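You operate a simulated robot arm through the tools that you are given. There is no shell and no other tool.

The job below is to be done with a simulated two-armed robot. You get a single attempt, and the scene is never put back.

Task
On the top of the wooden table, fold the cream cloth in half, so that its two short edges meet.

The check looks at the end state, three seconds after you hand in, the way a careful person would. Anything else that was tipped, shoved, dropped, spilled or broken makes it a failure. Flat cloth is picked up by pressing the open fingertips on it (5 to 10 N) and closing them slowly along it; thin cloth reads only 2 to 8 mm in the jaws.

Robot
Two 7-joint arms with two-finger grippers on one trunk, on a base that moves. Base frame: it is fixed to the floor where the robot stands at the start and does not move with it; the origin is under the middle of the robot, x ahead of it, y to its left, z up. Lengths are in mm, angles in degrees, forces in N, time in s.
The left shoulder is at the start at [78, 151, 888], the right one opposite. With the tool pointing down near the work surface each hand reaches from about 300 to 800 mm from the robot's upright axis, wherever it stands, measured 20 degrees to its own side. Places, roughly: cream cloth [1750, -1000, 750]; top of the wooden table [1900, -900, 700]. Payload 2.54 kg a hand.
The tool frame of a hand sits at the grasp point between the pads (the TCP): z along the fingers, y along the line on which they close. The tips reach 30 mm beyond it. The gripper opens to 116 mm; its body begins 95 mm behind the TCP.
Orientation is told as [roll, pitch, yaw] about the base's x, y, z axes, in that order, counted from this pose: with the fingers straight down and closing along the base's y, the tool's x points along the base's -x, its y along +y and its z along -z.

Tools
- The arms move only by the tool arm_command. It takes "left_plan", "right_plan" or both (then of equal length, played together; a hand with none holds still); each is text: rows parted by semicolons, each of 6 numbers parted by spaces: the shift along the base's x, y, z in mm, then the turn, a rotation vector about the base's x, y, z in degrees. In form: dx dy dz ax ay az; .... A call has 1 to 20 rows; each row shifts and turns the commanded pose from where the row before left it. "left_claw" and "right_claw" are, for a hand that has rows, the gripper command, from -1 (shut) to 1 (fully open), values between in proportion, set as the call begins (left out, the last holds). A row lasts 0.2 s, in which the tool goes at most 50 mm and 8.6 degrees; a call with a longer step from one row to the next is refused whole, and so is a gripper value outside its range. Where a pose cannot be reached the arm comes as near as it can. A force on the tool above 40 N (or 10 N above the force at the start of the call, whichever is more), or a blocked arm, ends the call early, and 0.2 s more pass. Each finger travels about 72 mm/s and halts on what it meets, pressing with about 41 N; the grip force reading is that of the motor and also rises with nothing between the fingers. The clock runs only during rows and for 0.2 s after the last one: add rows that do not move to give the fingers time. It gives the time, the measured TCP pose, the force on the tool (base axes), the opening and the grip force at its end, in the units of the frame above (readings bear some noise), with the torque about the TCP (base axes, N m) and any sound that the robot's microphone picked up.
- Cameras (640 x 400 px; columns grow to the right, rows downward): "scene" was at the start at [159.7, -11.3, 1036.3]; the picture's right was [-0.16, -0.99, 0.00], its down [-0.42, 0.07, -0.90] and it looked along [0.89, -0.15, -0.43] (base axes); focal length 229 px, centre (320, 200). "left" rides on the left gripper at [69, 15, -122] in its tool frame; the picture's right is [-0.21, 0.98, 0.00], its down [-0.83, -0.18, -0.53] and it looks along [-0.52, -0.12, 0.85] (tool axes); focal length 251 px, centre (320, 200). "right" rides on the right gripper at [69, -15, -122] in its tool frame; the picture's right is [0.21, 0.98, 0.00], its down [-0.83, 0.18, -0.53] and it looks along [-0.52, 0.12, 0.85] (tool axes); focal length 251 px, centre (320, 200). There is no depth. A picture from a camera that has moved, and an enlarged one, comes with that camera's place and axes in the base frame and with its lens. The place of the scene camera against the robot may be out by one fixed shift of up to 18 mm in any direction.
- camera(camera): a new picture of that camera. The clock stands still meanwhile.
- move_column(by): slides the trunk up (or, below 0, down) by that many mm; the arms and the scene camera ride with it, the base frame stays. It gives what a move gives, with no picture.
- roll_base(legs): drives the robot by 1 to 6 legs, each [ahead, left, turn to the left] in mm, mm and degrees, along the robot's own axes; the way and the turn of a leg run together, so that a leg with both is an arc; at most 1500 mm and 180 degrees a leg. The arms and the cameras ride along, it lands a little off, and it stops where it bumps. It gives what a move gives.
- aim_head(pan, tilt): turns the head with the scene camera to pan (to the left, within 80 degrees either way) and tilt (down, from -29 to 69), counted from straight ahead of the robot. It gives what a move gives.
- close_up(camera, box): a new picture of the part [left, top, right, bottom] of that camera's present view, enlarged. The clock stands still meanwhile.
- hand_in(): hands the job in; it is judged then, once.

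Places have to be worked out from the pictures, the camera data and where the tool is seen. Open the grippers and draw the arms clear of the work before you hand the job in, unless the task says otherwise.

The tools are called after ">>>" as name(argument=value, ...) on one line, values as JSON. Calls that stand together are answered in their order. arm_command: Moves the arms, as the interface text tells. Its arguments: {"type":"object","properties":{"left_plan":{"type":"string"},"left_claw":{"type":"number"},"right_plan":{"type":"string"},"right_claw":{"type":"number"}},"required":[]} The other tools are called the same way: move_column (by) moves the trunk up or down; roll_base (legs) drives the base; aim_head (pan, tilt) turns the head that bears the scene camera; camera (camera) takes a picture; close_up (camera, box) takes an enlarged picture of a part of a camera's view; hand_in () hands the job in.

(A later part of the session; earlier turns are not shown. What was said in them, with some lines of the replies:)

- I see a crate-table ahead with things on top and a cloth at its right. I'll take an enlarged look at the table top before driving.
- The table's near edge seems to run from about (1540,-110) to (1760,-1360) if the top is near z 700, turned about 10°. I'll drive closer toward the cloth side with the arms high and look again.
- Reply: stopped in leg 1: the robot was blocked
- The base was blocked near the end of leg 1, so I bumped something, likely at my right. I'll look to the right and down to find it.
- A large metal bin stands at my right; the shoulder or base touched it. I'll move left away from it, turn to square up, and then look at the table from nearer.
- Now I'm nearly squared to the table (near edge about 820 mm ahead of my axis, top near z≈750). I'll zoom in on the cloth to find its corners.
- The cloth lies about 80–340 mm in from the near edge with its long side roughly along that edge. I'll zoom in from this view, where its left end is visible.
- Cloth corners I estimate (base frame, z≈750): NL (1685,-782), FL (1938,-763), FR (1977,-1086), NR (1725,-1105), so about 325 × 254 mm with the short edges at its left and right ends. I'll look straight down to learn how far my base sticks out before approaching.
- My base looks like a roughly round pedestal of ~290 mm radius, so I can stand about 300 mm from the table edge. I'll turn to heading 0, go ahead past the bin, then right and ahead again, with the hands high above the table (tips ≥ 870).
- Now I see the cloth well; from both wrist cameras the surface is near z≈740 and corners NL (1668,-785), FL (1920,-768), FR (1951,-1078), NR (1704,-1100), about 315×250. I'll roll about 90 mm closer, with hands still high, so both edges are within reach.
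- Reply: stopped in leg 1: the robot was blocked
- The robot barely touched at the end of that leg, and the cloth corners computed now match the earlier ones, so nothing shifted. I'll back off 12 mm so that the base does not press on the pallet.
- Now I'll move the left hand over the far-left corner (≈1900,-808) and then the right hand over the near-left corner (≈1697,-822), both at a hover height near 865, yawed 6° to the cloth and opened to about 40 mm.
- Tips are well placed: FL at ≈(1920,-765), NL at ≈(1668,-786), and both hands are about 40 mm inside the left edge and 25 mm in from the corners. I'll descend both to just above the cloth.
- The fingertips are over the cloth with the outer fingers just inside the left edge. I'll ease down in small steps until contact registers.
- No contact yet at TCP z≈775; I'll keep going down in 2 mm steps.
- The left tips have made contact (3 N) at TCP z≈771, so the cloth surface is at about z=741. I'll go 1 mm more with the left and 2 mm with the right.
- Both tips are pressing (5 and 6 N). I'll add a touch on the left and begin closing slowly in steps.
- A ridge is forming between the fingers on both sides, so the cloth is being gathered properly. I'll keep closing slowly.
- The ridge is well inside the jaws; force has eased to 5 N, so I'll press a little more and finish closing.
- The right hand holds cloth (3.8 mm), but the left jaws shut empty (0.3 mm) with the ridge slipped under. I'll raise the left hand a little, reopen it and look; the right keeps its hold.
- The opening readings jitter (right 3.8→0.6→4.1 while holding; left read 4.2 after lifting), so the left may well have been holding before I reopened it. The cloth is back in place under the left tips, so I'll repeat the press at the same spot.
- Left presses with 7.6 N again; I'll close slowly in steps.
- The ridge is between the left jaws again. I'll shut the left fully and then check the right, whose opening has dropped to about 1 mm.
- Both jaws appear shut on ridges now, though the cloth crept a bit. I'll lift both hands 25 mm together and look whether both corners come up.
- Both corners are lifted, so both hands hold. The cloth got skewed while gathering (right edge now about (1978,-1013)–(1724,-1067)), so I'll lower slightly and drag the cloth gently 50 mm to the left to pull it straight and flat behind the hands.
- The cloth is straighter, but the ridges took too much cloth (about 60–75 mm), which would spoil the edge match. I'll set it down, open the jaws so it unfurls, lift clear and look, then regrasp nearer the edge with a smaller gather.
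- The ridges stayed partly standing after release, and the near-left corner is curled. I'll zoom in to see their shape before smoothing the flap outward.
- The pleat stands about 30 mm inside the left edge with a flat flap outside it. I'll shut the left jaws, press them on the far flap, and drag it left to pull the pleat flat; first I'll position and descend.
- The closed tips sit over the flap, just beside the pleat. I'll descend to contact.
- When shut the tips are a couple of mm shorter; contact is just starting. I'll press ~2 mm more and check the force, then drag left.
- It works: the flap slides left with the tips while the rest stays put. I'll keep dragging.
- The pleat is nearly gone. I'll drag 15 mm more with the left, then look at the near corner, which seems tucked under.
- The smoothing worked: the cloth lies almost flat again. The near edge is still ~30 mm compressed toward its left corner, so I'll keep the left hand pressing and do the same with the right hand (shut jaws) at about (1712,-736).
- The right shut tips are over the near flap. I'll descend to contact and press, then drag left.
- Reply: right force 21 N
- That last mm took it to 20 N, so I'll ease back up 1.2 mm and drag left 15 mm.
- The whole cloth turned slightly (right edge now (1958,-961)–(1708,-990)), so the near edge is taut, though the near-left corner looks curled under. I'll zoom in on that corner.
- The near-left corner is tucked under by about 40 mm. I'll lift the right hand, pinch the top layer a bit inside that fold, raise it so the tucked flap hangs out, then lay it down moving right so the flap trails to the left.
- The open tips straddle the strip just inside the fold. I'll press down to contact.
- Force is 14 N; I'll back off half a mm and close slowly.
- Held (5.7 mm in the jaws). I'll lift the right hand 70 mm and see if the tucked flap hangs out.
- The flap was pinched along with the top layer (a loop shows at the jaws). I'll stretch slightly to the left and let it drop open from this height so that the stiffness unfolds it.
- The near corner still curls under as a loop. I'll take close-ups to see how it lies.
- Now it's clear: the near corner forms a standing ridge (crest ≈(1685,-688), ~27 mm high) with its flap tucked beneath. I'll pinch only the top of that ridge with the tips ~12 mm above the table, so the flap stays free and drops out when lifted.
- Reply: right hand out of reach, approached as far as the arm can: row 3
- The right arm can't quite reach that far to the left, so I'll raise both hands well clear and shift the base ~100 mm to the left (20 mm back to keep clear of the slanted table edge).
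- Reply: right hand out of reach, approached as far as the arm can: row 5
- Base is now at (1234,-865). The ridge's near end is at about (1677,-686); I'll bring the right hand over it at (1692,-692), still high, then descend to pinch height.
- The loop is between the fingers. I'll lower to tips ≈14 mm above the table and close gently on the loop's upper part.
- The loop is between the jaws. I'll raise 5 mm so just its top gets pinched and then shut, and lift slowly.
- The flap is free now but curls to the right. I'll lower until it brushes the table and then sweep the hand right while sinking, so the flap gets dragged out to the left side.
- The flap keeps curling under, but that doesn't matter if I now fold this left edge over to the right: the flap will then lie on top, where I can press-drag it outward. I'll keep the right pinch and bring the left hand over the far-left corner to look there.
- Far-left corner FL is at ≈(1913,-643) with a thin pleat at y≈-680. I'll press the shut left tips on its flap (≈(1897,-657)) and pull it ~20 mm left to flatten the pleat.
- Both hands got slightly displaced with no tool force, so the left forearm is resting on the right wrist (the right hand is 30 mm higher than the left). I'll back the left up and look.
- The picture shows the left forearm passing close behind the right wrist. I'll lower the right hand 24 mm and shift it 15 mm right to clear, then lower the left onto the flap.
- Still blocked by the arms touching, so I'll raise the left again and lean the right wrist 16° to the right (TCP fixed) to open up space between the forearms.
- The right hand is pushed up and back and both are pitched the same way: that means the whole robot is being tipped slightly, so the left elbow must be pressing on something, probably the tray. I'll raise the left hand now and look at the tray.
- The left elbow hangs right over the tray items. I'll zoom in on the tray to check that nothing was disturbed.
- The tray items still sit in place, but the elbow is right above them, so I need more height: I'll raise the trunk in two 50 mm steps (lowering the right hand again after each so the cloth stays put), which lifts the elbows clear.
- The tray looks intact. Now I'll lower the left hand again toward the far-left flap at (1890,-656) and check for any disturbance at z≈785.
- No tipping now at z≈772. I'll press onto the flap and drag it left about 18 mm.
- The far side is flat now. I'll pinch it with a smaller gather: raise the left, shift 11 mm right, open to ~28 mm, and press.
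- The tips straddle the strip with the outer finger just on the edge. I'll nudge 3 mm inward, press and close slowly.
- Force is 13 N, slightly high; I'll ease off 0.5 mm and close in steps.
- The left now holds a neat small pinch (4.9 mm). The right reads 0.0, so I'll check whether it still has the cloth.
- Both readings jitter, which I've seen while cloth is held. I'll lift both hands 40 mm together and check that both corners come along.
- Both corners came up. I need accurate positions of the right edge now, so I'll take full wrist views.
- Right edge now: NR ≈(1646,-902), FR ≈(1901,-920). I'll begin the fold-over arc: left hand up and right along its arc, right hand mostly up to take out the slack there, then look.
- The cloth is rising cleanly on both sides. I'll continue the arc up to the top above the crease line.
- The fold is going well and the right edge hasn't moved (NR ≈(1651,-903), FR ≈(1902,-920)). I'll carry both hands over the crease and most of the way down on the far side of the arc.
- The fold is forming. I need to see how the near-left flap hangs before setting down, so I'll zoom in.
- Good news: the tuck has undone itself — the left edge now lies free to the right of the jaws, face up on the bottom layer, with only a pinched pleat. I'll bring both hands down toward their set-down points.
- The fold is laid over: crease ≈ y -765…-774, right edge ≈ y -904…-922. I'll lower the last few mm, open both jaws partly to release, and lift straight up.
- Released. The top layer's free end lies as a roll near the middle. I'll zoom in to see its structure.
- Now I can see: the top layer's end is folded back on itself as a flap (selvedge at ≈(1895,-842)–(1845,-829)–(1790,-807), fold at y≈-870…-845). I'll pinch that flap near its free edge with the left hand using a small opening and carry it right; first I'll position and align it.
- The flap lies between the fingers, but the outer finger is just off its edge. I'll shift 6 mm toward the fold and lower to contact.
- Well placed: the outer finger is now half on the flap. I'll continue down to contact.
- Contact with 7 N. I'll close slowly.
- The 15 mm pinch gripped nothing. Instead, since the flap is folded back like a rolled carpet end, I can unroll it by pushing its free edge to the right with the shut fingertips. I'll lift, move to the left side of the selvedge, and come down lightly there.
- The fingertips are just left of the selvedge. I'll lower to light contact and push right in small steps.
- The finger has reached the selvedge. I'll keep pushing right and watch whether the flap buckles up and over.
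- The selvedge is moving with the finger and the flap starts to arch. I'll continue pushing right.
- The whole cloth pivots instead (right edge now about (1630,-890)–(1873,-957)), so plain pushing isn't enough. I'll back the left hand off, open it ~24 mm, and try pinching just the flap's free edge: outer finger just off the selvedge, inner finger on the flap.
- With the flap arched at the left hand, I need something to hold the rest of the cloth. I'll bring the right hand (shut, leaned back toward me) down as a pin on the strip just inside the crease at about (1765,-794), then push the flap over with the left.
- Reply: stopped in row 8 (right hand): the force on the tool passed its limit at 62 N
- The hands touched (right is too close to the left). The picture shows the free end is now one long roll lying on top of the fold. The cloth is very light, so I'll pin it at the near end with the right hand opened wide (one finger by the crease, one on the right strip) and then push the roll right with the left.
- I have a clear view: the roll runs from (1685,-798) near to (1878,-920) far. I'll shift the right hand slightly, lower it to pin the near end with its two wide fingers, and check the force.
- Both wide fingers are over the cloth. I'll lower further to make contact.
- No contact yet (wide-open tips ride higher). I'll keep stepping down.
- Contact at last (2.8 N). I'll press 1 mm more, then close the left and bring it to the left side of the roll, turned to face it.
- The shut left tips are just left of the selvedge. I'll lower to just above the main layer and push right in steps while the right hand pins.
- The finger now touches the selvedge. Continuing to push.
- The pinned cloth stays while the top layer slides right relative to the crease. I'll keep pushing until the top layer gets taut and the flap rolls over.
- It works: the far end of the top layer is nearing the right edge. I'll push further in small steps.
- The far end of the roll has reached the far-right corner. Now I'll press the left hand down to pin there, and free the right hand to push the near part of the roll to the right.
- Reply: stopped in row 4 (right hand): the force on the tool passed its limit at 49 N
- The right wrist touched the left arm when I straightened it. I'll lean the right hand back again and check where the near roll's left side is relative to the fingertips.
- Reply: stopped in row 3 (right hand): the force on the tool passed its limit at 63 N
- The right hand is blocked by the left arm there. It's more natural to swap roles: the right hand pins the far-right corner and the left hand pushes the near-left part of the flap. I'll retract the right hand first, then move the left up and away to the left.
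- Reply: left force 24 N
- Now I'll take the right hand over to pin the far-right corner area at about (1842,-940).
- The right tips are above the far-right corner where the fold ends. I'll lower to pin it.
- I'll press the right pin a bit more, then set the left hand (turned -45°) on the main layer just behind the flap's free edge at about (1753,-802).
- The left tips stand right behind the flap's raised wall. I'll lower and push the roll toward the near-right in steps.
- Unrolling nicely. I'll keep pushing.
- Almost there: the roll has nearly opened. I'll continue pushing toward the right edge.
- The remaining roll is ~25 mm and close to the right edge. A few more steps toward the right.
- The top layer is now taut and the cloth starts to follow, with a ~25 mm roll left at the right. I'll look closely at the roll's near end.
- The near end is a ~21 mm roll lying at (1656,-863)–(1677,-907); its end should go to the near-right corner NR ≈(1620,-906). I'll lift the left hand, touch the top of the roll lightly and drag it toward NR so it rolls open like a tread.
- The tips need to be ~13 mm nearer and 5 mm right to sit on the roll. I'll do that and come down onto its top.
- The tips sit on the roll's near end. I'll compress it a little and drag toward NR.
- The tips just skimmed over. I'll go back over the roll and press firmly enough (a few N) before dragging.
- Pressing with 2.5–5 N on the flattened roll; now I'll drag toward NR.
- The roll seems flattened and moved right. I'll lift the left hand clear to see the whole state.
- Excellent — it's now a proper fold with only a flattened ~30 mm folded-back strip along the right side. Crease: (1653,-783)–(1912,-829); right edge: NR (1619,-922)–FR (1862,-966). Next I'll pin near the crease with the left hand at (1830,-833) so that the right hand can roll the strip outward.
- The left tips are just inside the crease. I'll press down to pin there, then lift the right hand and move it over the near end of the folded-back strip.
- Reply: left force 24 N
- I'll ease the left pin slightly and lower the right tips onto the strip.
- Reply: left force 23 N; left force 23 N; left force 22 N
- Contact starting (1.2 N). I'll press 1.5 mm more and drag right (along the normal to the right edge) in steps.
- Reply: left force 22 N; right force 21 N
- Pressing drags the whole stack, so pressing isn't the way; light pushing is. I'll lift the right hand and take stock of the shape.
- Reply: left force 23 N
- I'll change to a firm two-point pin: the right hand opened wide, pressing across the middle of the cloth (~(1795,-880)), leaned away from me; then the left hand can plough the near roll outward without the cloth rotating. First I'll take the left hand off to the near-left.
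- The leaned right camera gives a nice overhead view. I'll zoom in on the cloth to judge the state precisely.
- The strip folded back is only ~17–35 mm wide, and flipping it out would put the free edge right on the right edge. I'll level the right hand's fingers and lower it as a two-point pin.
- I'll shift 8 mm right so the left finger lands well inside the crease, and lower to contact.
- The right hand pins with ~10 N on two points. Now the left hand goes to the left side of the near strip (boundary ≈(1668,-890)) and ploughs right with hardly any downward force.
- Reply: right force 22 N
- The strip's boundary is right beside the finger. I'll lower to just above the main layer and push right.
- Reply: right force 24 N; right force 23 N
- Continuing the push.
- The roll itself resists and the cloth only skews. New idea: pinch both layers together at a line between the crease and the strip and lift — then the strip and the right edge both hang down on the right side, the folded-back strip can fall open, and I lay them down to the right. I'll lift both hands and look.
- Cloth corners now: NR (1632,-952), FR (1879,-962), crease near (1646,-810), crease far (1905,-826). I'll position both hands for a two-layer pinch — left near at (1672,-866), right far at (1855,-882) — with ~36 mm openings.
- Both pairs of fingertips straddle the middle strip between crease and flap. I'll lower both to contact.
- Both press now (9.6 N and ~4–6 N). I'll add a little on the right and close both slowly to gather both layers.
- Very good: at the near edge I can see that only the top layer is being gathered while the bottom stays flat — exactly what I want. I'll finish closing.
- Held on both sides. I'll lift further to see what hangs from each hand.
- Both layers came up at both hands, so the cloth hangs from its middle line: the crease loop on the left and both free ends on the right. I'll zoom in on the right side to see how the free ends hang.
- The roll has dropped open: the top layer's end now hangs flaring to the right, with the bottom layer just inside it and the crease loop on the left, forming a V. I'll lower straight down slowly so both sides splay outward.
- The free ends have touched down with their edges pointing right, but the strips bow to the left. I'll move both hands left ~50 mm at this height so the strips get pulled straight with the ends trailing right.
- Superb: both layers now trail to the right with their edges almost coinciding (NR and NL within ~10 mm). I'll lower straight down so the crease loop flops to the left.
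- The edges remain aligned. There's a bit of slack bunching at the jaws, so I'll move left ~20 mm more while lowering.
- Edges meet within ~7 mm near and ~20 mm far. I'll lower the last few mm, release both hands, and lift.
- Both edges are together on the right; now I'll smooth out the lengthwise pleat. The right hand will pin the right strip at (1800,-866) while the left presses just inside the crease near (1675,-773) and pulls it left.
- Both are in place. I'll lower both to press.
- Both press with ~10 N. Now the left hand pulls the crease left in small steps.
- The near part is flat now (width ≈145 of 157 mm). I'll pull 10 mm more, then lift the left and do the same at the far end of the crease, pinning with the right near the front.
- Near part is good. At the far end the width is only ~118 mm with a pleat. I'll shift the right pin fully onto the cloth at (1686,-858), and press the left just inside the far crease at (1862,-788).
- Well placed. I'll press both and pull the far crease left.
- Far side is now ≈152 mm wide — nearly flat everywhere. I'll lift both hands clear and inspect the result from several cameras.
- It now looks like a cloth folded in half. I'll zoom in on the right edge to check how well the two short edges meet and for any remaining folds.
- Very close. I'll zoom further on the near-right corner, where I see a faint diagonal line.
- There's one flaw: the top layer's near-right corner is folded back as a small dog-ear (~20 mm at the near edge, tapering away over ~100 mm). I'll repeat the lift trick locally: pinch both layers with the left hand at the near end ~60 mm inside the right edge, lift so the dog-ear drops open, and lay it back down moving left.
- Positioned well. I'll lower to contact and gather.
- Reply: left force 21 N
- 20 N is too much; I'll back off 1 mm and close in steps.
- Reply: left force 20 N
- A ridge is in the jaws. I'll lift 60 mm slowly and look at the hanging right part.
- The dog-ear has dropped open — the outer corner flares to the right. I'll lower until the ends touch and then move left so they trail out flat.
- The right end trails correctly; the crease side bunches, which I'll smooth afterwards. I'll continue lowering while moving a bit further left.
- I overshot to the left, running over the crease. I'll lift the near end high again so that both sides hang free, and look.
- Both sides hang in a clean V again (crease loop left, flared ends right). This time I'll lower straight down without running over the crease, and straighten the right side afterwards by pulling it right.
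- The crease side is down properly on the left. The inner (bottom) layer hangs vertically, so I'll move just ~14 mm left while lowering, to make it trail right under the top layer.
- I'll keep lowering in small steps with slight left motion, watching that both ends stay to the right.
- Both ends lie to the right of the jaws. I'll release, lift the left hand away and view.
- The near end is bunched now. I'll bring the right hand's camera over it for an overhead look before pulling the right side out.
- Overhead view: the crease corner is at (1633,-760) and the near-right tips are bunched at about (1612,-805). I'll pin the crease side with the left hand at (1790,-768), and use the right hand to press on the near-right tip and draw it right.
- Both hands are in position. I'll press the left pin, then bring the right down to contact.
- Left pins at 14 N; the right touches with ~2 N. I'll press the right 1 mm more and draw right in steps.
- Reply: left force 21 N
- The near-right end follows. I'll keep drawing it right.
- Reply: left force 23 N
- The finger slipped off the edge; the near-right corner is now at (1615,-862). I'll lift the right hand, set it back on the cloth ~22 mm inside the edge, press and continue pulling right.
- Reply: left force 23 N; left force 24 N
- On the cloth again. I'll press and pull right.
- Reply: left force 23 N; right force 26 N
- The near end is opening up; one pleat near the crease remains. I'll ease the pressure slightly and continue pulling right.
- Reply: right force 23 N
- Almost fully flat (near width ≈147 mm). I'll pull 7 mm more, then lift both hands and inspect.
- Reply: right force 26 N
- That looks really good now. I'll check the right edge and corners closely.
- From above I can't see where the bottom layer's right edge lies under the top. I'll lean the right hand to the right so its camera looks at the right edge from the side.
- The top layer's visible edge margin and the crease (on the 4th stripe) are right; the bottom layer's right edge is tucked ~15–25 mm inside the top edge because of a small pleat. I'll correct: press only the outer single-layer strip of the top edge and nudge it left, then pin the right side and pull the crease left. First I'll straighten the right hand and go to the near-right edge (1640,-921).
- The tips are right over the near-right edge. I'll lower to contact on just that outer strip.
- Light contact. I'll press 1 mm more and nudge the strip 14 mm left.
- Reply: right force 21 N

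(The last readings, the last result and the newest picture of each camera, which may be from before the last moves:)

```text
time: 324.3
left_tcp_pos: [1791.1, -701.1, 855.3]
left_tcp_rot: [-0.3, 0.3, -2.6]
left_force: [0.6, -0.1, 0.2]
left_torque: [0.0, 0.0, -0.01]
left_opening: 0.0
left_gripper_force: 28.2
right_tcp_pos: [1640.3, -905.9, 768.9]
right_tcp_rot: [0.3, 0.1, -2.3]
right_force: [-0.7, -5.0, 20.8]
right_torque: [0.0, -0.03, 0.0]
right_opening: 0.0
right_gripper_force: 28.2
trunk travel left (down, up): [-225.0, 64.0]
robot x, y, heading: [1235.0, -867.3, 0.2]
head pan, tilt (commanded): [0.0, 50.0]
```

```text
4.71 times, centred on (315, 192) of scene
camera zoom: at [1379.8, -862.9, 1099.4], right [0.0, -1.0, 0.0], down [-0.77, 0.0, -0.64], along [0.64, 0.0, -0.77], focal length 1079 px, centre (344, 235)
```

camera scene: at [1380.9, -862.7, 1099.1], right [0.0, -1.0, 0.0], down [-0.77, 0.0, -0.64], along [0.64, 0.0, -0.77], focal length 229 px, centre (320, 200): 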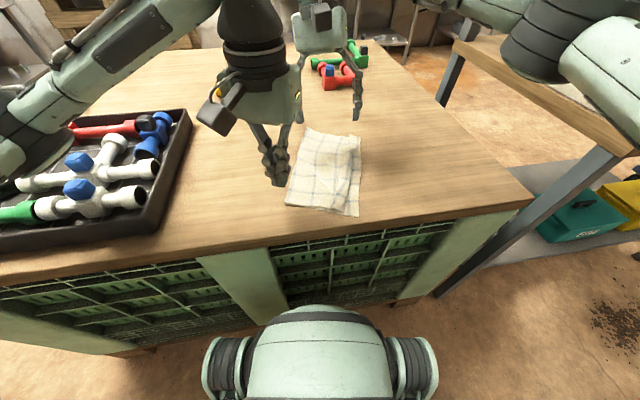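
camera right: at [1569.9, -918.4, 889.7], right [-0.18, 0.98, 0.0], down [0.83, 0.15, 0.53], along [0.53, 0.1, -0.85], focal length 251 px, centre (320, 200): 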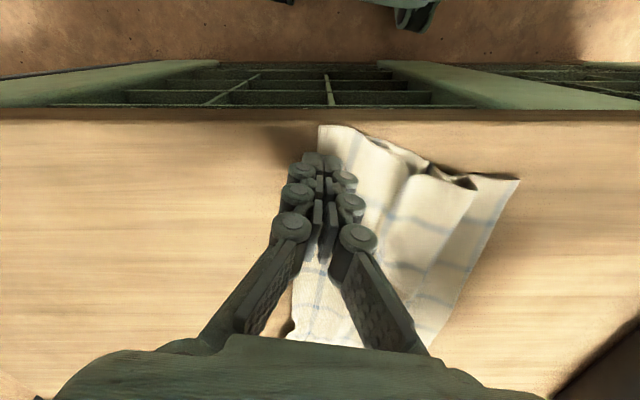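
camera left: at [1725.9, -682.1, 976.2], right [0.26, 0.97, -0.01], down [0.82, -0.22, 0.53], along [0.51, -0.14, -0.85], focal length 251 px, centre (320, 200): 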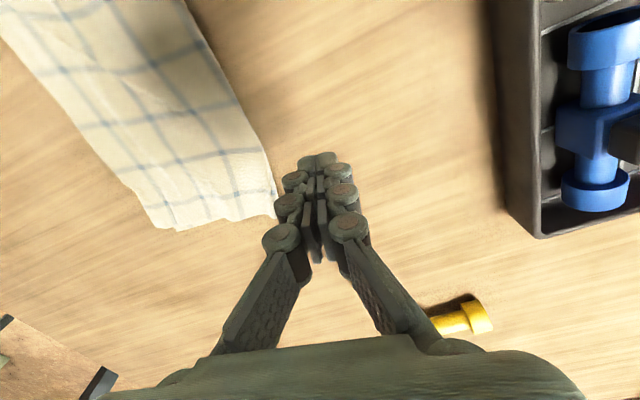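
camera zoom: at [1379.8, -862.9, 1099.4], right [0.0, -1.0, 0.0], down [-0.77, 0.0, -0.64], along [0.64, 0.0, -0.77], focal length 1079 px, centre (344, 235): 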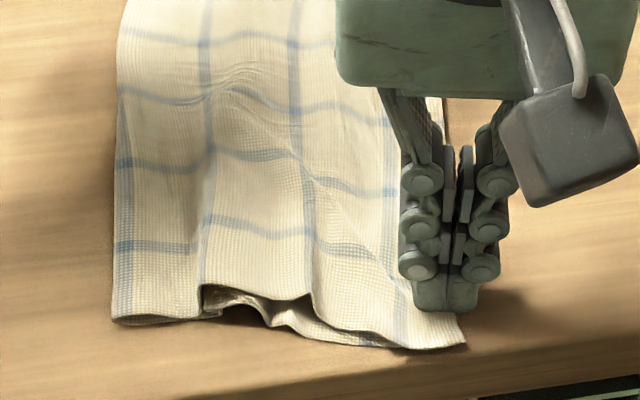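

The strip moved left and a wave formed near the crease. Now I'll pin the right side with the right hand at (1790,-886) and pull the near crease left with the left hand to take up that wave in both layers.

>>> arm_command(left_plan="-30 -8 0 0 0 0;-30 -10 0 0 0 0;-30 -15 0 0 0 0;-30 -20 -10 0 0 0;-25 -20 -20 0 0 0;-2 -12 -20 0 0 0;0 0 -18 0 0 0;0 0 -8 0 0 0;0 0 0 0 0 0", right_plan="0 0 12 0 0 0;10 3 20 0 0 0;30 4 15 0 0 0;35 4 0 0 0 0;35 4 0 0 0 0;30 4 -15 0 0 0;10 0 -20 0 0 0;0 0 -3 0 0 0;0 0 0 0 0 0")

>>> camera(camera="left")

>>> camera(camera="right")

```text
time: 326.3
left_tcp_pos: [1648.3, -784.6, 776.3]
left_tcp_rot: [-0.2, 0.4, -2.5]
left_force: [-0.1, -1.0, 0.0]
left_torque: [-0.01, -0.03, -0.01]
left_opening: 0.2
left_gripper_force: 28.3
right_tcp_pos: [1788.6, -886.6, 777.0]
right_tcp_rot: [0.2, 0.1, -2.2]
right_force: [-0.6, 0.3, 0.1]
right_torque: [0.01, 0.01, 0.01]
right_opening: 0.0
right_gripper_force: 28.4
trunk travel left (down, up): [-225.0, 64.0]
robot x, y, heading: [1239.3, -868.4, 0.3]
head pan, tilt (commanded): [0.0, 50.0]
```

```text
taken
camera left: at [1581.0, -766.2, 898.3], right [0.26, 0.97, -0.01], down [0.82, -0.22, 0.53], along [0.51, -0.14, -0.85], focal length 251 px, centre (320, 200)
```

left: 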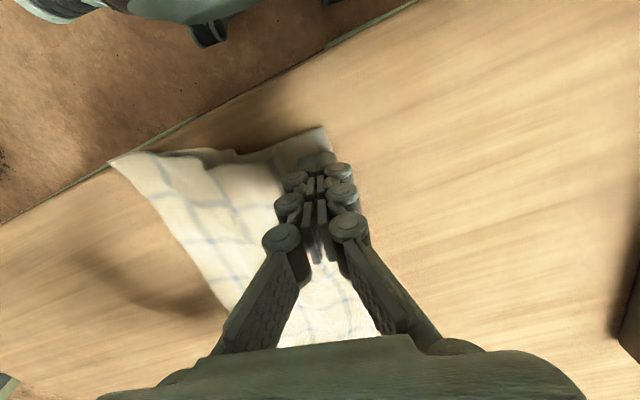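

```text
taken
camera right: at [1719.1, -899.8, 898.6], right [-0.18, 0.98, 0.0], down [0.83, 0.15, 0.53], along [0.52, 0.1, -0.85], focal length 251 px, centre (320, 200)
```

right: 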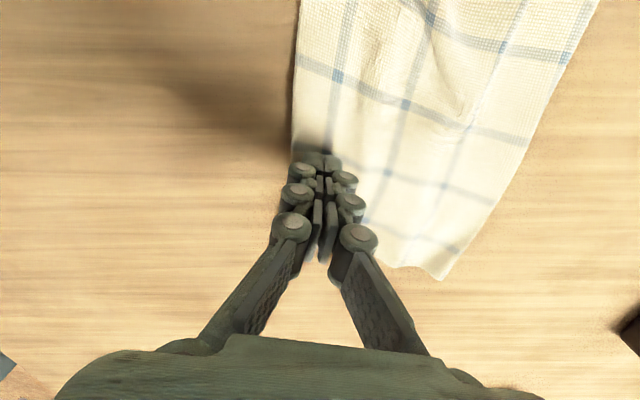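

In place. I'll press both (right as pin, left on the crease).

>>> arm_command(left_plan="0 0 -4 0 0 0;0 0 -2 0 0 0;0 0 0 0 0 0", right_plan="0 2 -4 0 0 0;0 1 -3 0 0 0;0 0 0 0 0 0")

>>> arm_command(left_plan="0 0 -1 0 0 0;0 0 0 0 0 0", right_plan="0 0 -1 0 0 0;0 0 0 0 0 0")

>>> arm_command(left_plan="0 0 -1 0 0 0;0 0 0 0 0 0", right_plan="0 0 -0.8 0 0 0;0 0 0 0 0 0")

```text
time: 327.1
left_tcp_pos: [1647.0, -784.8, 770.7]
left_tcp_rot: [-0.3, 0.5, -2.7]
left_force: [-0.3, -0.3, 0.0]
left_torque: [0.01, -0.01, 0.01]
left_opening: 0.1
left_gripper_force: 28.8
right_tcp_pos: [1789.7, -883.4, 770.3]
right_tcp_rot: [0.1, 0.1, -2.3]
right_force: [-0.1, -0.1, -0.8]
right_torque: [0.02, -0.01, -0.03]
right_opening: 0.1
right_gripper_force: 29.4
trunk travel left (down, up): [-225.0, 64.0]
robot x, y, heading: [1240.3, -867.8, 0.2]
head pan, tilt (commanded): [0.0, 50.0]
```

```text
time: 327.7
left_tcp_pos: [1646.8, -784.9, 768.7]
left_tcp_rot: [-0.2, 0.5, -2.5]
left_force: [-1.5, 0.4, 6.5]
left_torque: [0.02, 0.05, 0.0]
left_opening: 0.0
left_gripper_force: 28.8
right_tcp_pos: [1788.5, -884.3, 770.2]
right_tcp_rot: [0.2, 0.0, -2.2]
right_force: [-1.3, -0.7, 0.1]
right_torque: [-0.01, -0.01, -0.02]
right_opening: 0.0
right_gripper_force: 28.9
trunk travel left (down, up): [-225.0, 64.0]
robot x, y, heading: [1232.6, -866.4, 0.1]
head pan, tilt (commanded): [0.0, 50.0]
```

```text
time: 328.3
left_tcp_pos: [1646.7, -784.1, 769.2]
left_tcp_rot: [-0.2, 0.3, -2.5]
left_force: [2.8, -0.2, 11.5]
left_torque: [-0.03, -0.06, 0.0]
left_opening: 0.0
left_gripper_force: 28.1
right_tcp_pos: [1788.8, -884.3, 769.2]
right_tcp_rot: [0.2, 0.1, -2.3]
right_force: [0.2, 0.0, 1.6]
right_torque: [-0.01, -0.04, 0.01]
right_opening: 0.0
right_gripper_force: 28.6
trunk travel left (down, up): [-225.0, 64.0]
robot x, y, heading: [1236.0, -869.3, 0.4]
head pan, tilt (commanded): [0.0, 50.0]
```

>>> arm_command(right_plan="0 0 -1.5 0 0 0;0 0 0 0 0 0")

>>> arm_command(left_plan="0 2.5 0 0 0 0;0 2.5 0 0 0 0;0 2.5 0 0 0 0;0 2.5 0 0 0 0;0 2.5 0 0 0 0;0 2.5 0 0 0 0;0 2.5 0 0 0 0;0 2.5 0 0 0 0;0 0 0 0 0 0")

>>> camera(camera="left")

>>> close_up(camera="scene", box=[235, 105, 395, 235])

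```text
time: 328.9
left_tcp_pos: [1646.4, -785.0, 769.8]
left_tcp_rot: [-0.3, 0.4, -2.7]
left_force: [2.2, 0.3, 10.7]
left_torque: [-0.01, -0.05, 0.0]
left_opening: 0.0
left_gripper_force: 28.2
right_tcp_pos: [1790.0, -883.4, 768.2]
right_tcp_rot: [0.1, 0.0, -2.3]
right_force: [-1.9, -1.6, 10.8]
right_torque: [-0.07, 0.02, 0.0]
right_opening: 0.3
right_gripper_force: 28.9
trunk travel left (down, up): [-225.0, 64.0]
robot x, y, heading: [1231.3, -867.0, 0.3]
head pan, tilt (commanded): [0.0, 50.0]
```

```text
time: 330.9
left_tcp_pos: [1643.5, -764.2, 769.3]
left_tcp_rot: [-0.3, 0.3, -2.5]
left_force: [0.4, -5.3, 17.3]
left_torque: [-0.13, 0.05, -0.01]
left_opening: 0.0
left_gripper_force: 28.7
right_tcp_pos: [1790.2, -884.2, 769.7]
right_tcp_rot: [0.2, 0.0, -2.3]
right_force: [2.7, -1.7, 16.7]
right_torque: [-0.09, -0.11, 0.01]
right_opening: 0.1
right_gripper_force: 28.9
trunk travel left (down, up): [-225.0, 64.0]
robot x, y, heading: [1235.4, -866.0, 0.2]
head pan, tilt (commanded): [0.0, 50.0]
```

```text
taken
camera left: at [1576.7, -746.2, 891.5], right [0.26, 0.97, -0.01], down [0.82, -0.22, 0.53], along [0.51, -0.14, -0.85], focal length 251 px, centre (320, 200)
```

left: 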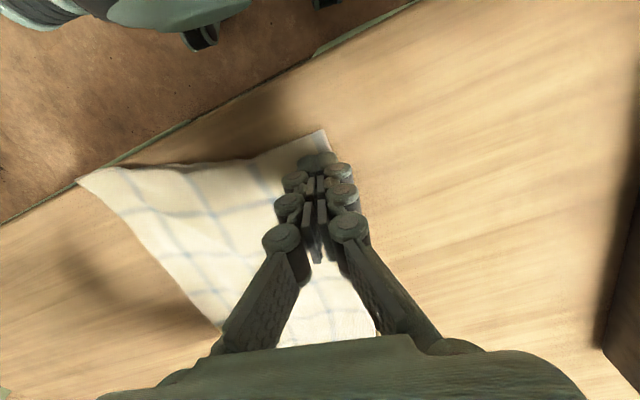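

```text
3.08 times, centred on (315, 170) of scene
camera zoom: at [1379.1, -863.2, 1099.6], right [0.0, -1.0, 0.0], down [-0.76, 0.0, -0.64], along [0.64, 0.0, -0.76], focal length 706 px, centre (335, 292)
```

zoom: 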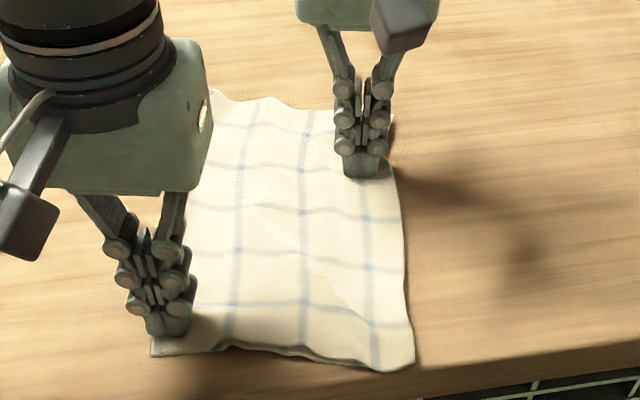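

The near end is now flat and about 156 mm wide — exactly half the cloth. I'll lift both hands and inspect again.

>>> arm_command(left_plan="0 0 10 0 0 0;0 5 25 0 0 0;0 25 30 0 0 0;0 30 20 0 0 0;0 0 0 0 0 0", right_plan="0 0 10 0 0 0;0 -5 25 0 0 0;0 -30 30 0 0 0;0 -35 20 0 0 0;0 0 0 0 0 0")

>>> close_up(camera="scene", box=[235, 105, 395, 235])

>>> close_up(camera="scene", box=[290, 190, 360, 235])

>>> camera(camera="right")

>>> camera(camera="left")

```text
time: 332.1
left_tcp_pos: [1645.6, -704.6, 854.5]
left_tcp_rot: [-0.3, 0.5, -2.6]
left_force: [-0.1, -0.1, 0.0]
left_torque: [0.0, -0.02, -0.01]
left_opening: 0.0
left_gripper_force: 29.1
right_tcp_pos: [1790.0, -955.5, 850.8]
right_tcp_rot: [0.2, 0.1, -2.2]
right_force: [0.1, 0.6, 0.2]
right_torque: [0.02, 0.02, -0.02]
right_opening: 0.2
right_gripper_force: 28.4
trunk travel left (down, up): [-225.0, 64.0]
robot x, y, heading: [1239.5, -865.2, -0.1]
head pan, tilt (commanded): [0.0, 50.0]
```

```text
3.08 times, centred on (315, 170) of scene
camera zoom: at [1380.9, -862.6, 1099.1], right [0.0, -1.0, 0.0], down [-0.77, 0.0, -0.64], along [0.64, 0.0, -0.77], focal length 706 px, centre (335, 292)
```

zoom: 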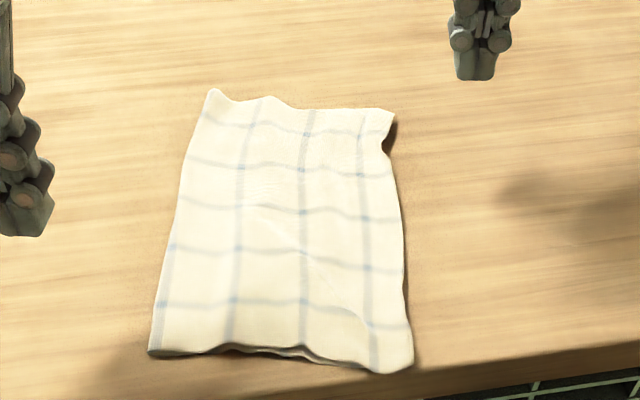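

```text
8.89 times, centred on (325, 212) of scene
camera zoom: at [1380.9, -862.6, 1099.1], right [0.0, -1.0, 0.0], down [-0.77, 0.0, -0.64], along [0.64, 0.0, -0.77], focal length 2038 px, centre (276, 89)
```

zoom: 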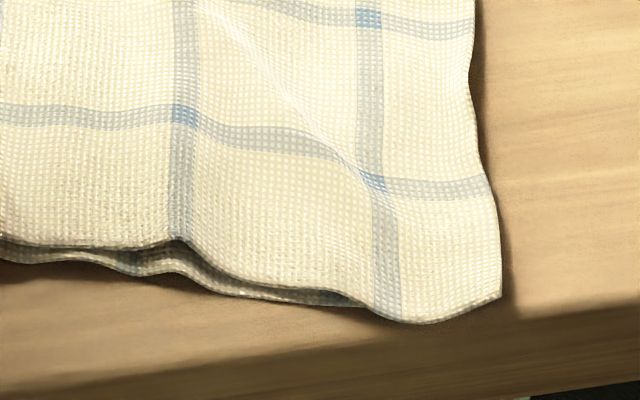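

```text
taken
camera right: at [1719.4, -968.0, 972.3], right [-0.18, 0.98, 0.0], down [0.83, 0.15, 0.53], along [0.52, 0.1, -0.85], focal length 251 px, centre (320, 200)
```

right: 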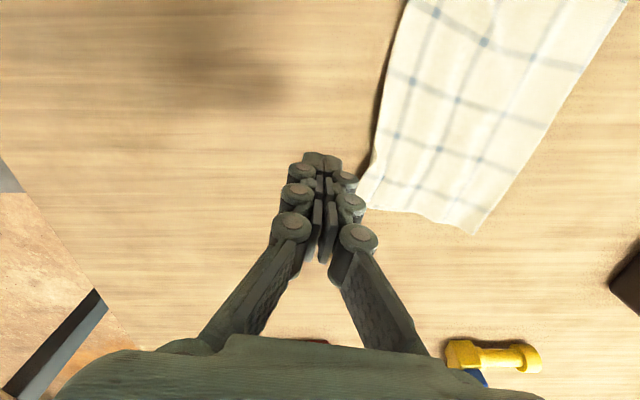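

```text
taken
camera left: at [1578.4, -686.6, 976.2], right [0.26, 0.97, -0.01], down [0.82, -0.22, 0.53], along [0.51, -0.14, -0.85], focal length 251 px, centre (320, 200)
```

left: 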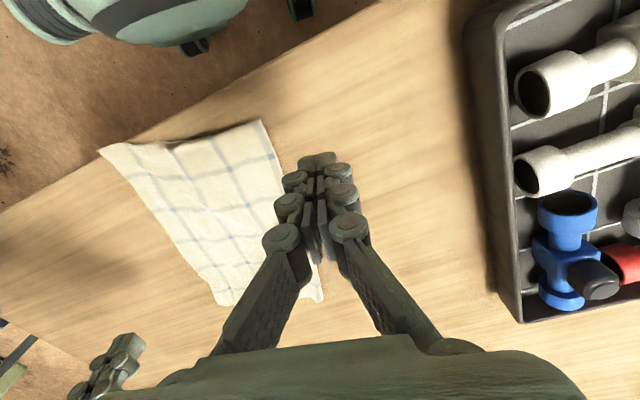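

Excellent. From the stripe positions I estimate the bottom's near-right corner lies ~15 mm inside the top's. I'll check the far end the same way.

>>> close_up(camera="right", box=[340, 130, 500, 250])

>>> close_up(camera="scene", box=[270, 125, 350, 175])

```text
3.33 times, centred on (420, 190) of right
camera zoom: at [1719.4, -968.0, 972.3], right [-0.18, 0.98, 0.0], down [0.83, 0.15, 0.53], along [0.52, 0.1, -0.85], focal length 838 px, centre (-13, 233)
```

zoom: 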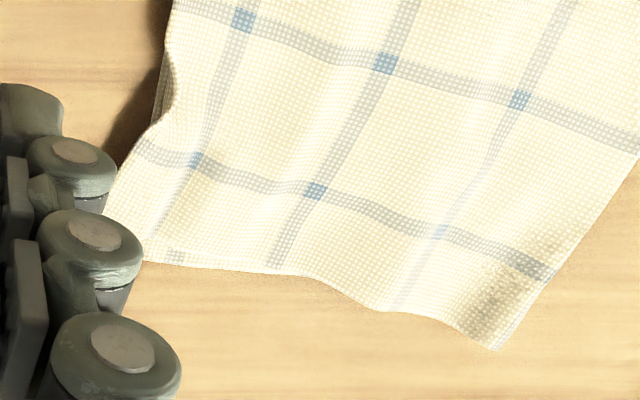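

```text
8.00 times, centred on (310, 150) of scene
camera zoom: at [1380.9, -862.6, 1099.1], right [0.0, -1.0, 0.0], down [-0.77, 0.0, -0.64], along [0.64, 0.0, -0.77], focal length 1834 px, centre (400, 600)
```

zoom: 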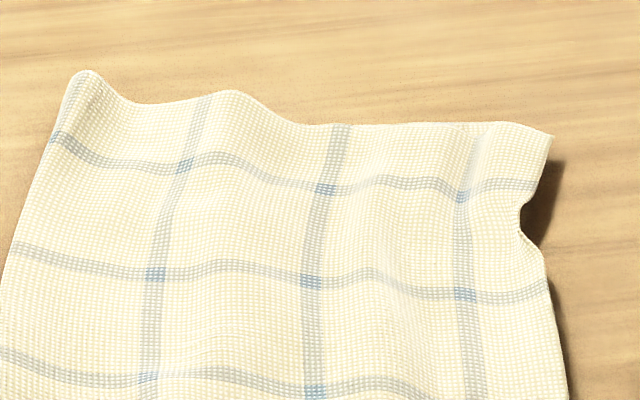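

The far end matches within ~8 mm. The fold is good: edges meet within roughly 8–15 mm all along. I'll now open both grippers, raise the arms well clear and then back the base away.

>>> arm_command(left_plan="0 0 20 0 0 0;0 0 20 0 0 0;-10 0 20 0 0 0;-10 0 10 0 0 0;0 0 0 0 0 0", right_plan="0 -5 20 0 0 0;-10 -10 20 0 0 0;-20 -10 20 0 0 0;-20 -10 10 0 0 0;0 0 0 0 0 0", left_claw=1, right_claw=1)

>>> roll_base(legs=[[-250, 0, 0]])

>>> aim_head(pan=5, tilt=35)

>>> camera(camera="scene")

```text
time: 333.3
left_tcp_pos: [1627.5, -706.3, 921.8]
left_tcp_rot: [-0.3, 0.5, -2.5]
left_force: [-0.3, 0.5, -0.5]
left_torque: [-0.02, 0.02, -0.01]
left_opening: 115.9
left_gripper_force: 0.0
right_tcp_pos: [1739.0, -989.6, 922.7]
right_tcp_rot: [0.2, 0.1, -2.2]
right_force: [0.3, 0.1, -0.2]
right_torque: [0.01, 0.02, -0.02]
right_opening: 115.8
right_gripper_force: 0.1
trunk travel left (down, up): [-225.0, 64.0]
robot x, y, heading: [1237.2, -868.8, 0.0]
head pan, tilt (commanded): [0.0, 50.0]
```

```text
time: 335.2
left_tcp_pos: [1372.0, -705.5, 921.5]
left_tcp_rot: [-0.3, 0.4, -2.5]
left_force: [-0.4, -0.3, 0.9]
left_torque: [-0.03, 0.02, 0.02]
left_opening: 116.2
left_gripper_force: 0.0
right_tcp_pos: [1483.3, -989.0, 922.5]
right_tcp_rot: [0.2, 0.0, -2.3]
right_force: [0.3, 1.0, 0.5]
right_torque: [-0.05, -0.02, 0.01]
right_opening: 115.9
right_gripper_force: 0.1
trunk travel left (down, up): [-225.0, 64.0]
robot x, y, heading: [979.1, -872.2, 0.1]
head pan, tilt (commanded): [0.0, 50.0]
```

```text
time: 335.9
left_tcp_pos: [1372.9, -705.6, 922.3]
left_tcp_rot: [-0.3, 0.5, -2.5]
left_force: [0.0, -0.3, -0.4]
left_torque: [0.0, -0.01, 0.0]
left_opening: 115.7
left_gripper_force: 0.1
right_tcp_pos: [1483.7, -989.9, 921.5]
right_tcp_rot: [0.2, 0.0, -2.1]
right_force: [0.4, 0.5, 0.0]
right_torque: [0.01, 0.02, 0.01]
right_opening: 115.6
right_gripper_force: 0.1
trunk travel left (down, up): [-225.0, 64.0]
robot x, y, heading: [981.1, -862.9, 0.1]
head pan, tilt (commanded): [5.0, 35.0]
```

```text
taken
camera scene: at [1136.5, -855.6, 1120.8], right [0.09, -1.0, 0.0], down [-0.57, -0.05, -0.82], along [0.82, 0.07, -0.57], focal length 229 px, centre (320, 200)
```

scene: 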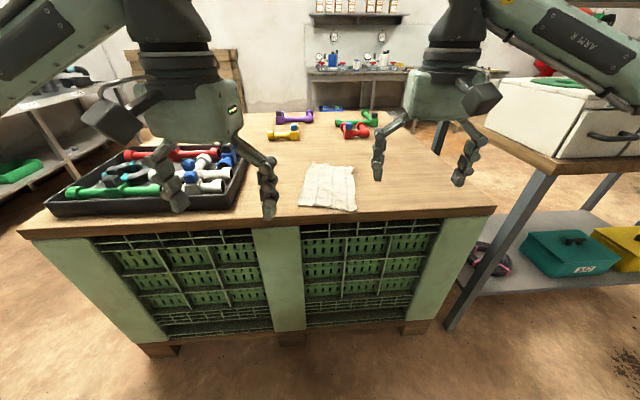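

The arms are clear and the surroundings look undisturbed. One last close-up of the cloth and the tray before handing in.

>>> close_up(camera="scene", box=[270, 140, 390, 230])

>>> close_up(camera="scene", box=[30, 100, 400, 230])

```text
4.44 times, centred on (330, 185) of scene
camera zoom: at [1136.5, -855.6, 1120.8], right [0.09, -1.0, 0.0], down [-0.57, -0.05, -0.82], along [0.82, 0.07, -0.57], focal length 1019 px, centre (276, 267)
```

zoom: 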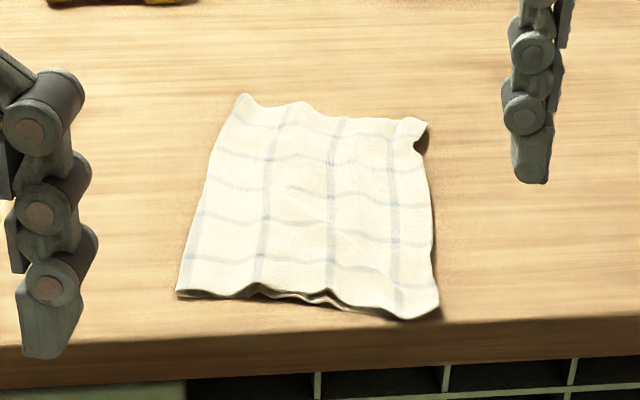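

```text
1.73 times, centred on (215, 165) of scene
camera zoom: at [1136.5, -855.6, 1120.8], right [0.09, -1.0, 0.0], down [-0.57, -0.05, -0.82], along [0.82, 0.07, -0.57], focal length 397 px, centre (502, 260)
```

zoom: 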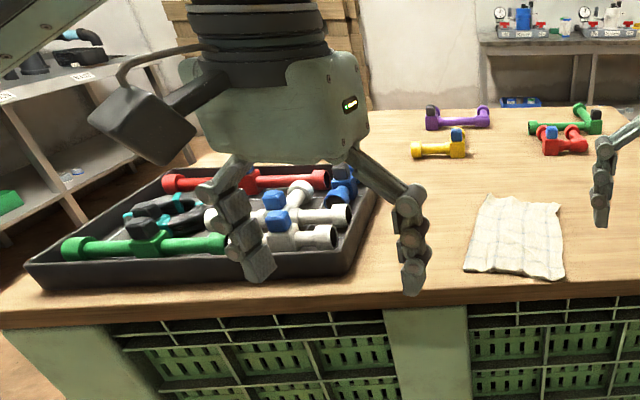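

The cloth lies folded in half on the table top, its short edges together on the right. Nothing else looks disturbed, the grippers are open and the arms are clear, so I'm handing in.

>>> hand_in()

```text
The job is handed in.
```

The cream cloth is folded in half on the wooden table, crease on the left and its two short edges together on the right. I've handed the job in, but no verdict has come back yet.

- **Edge match:** I estimate the edges meet within about 15 mm at the near end and 8 mm at the far end. The lower edge is tucked just under the upper one. I judged this from where the stripes fall, because the lower edge is mostly hidden.
- **Flatness:** The folded cloth still has slight waves, and there is a small notch in the right edge near the far corner. Its near edge is about 10 mm in from the front of the table.
- **Contacts with other things:** The base touched the metal bin once and the table's pallet once. My left elbow also pressed on something under it, most likely an item in the tray. I saw nothing moved, tipped or dropped in the pictures afterwards, though I didn't look at the bin again.
- **Robot now:** Both grippers are open, the arms are raised clear, and the base is backed about 250 mm away from the table.
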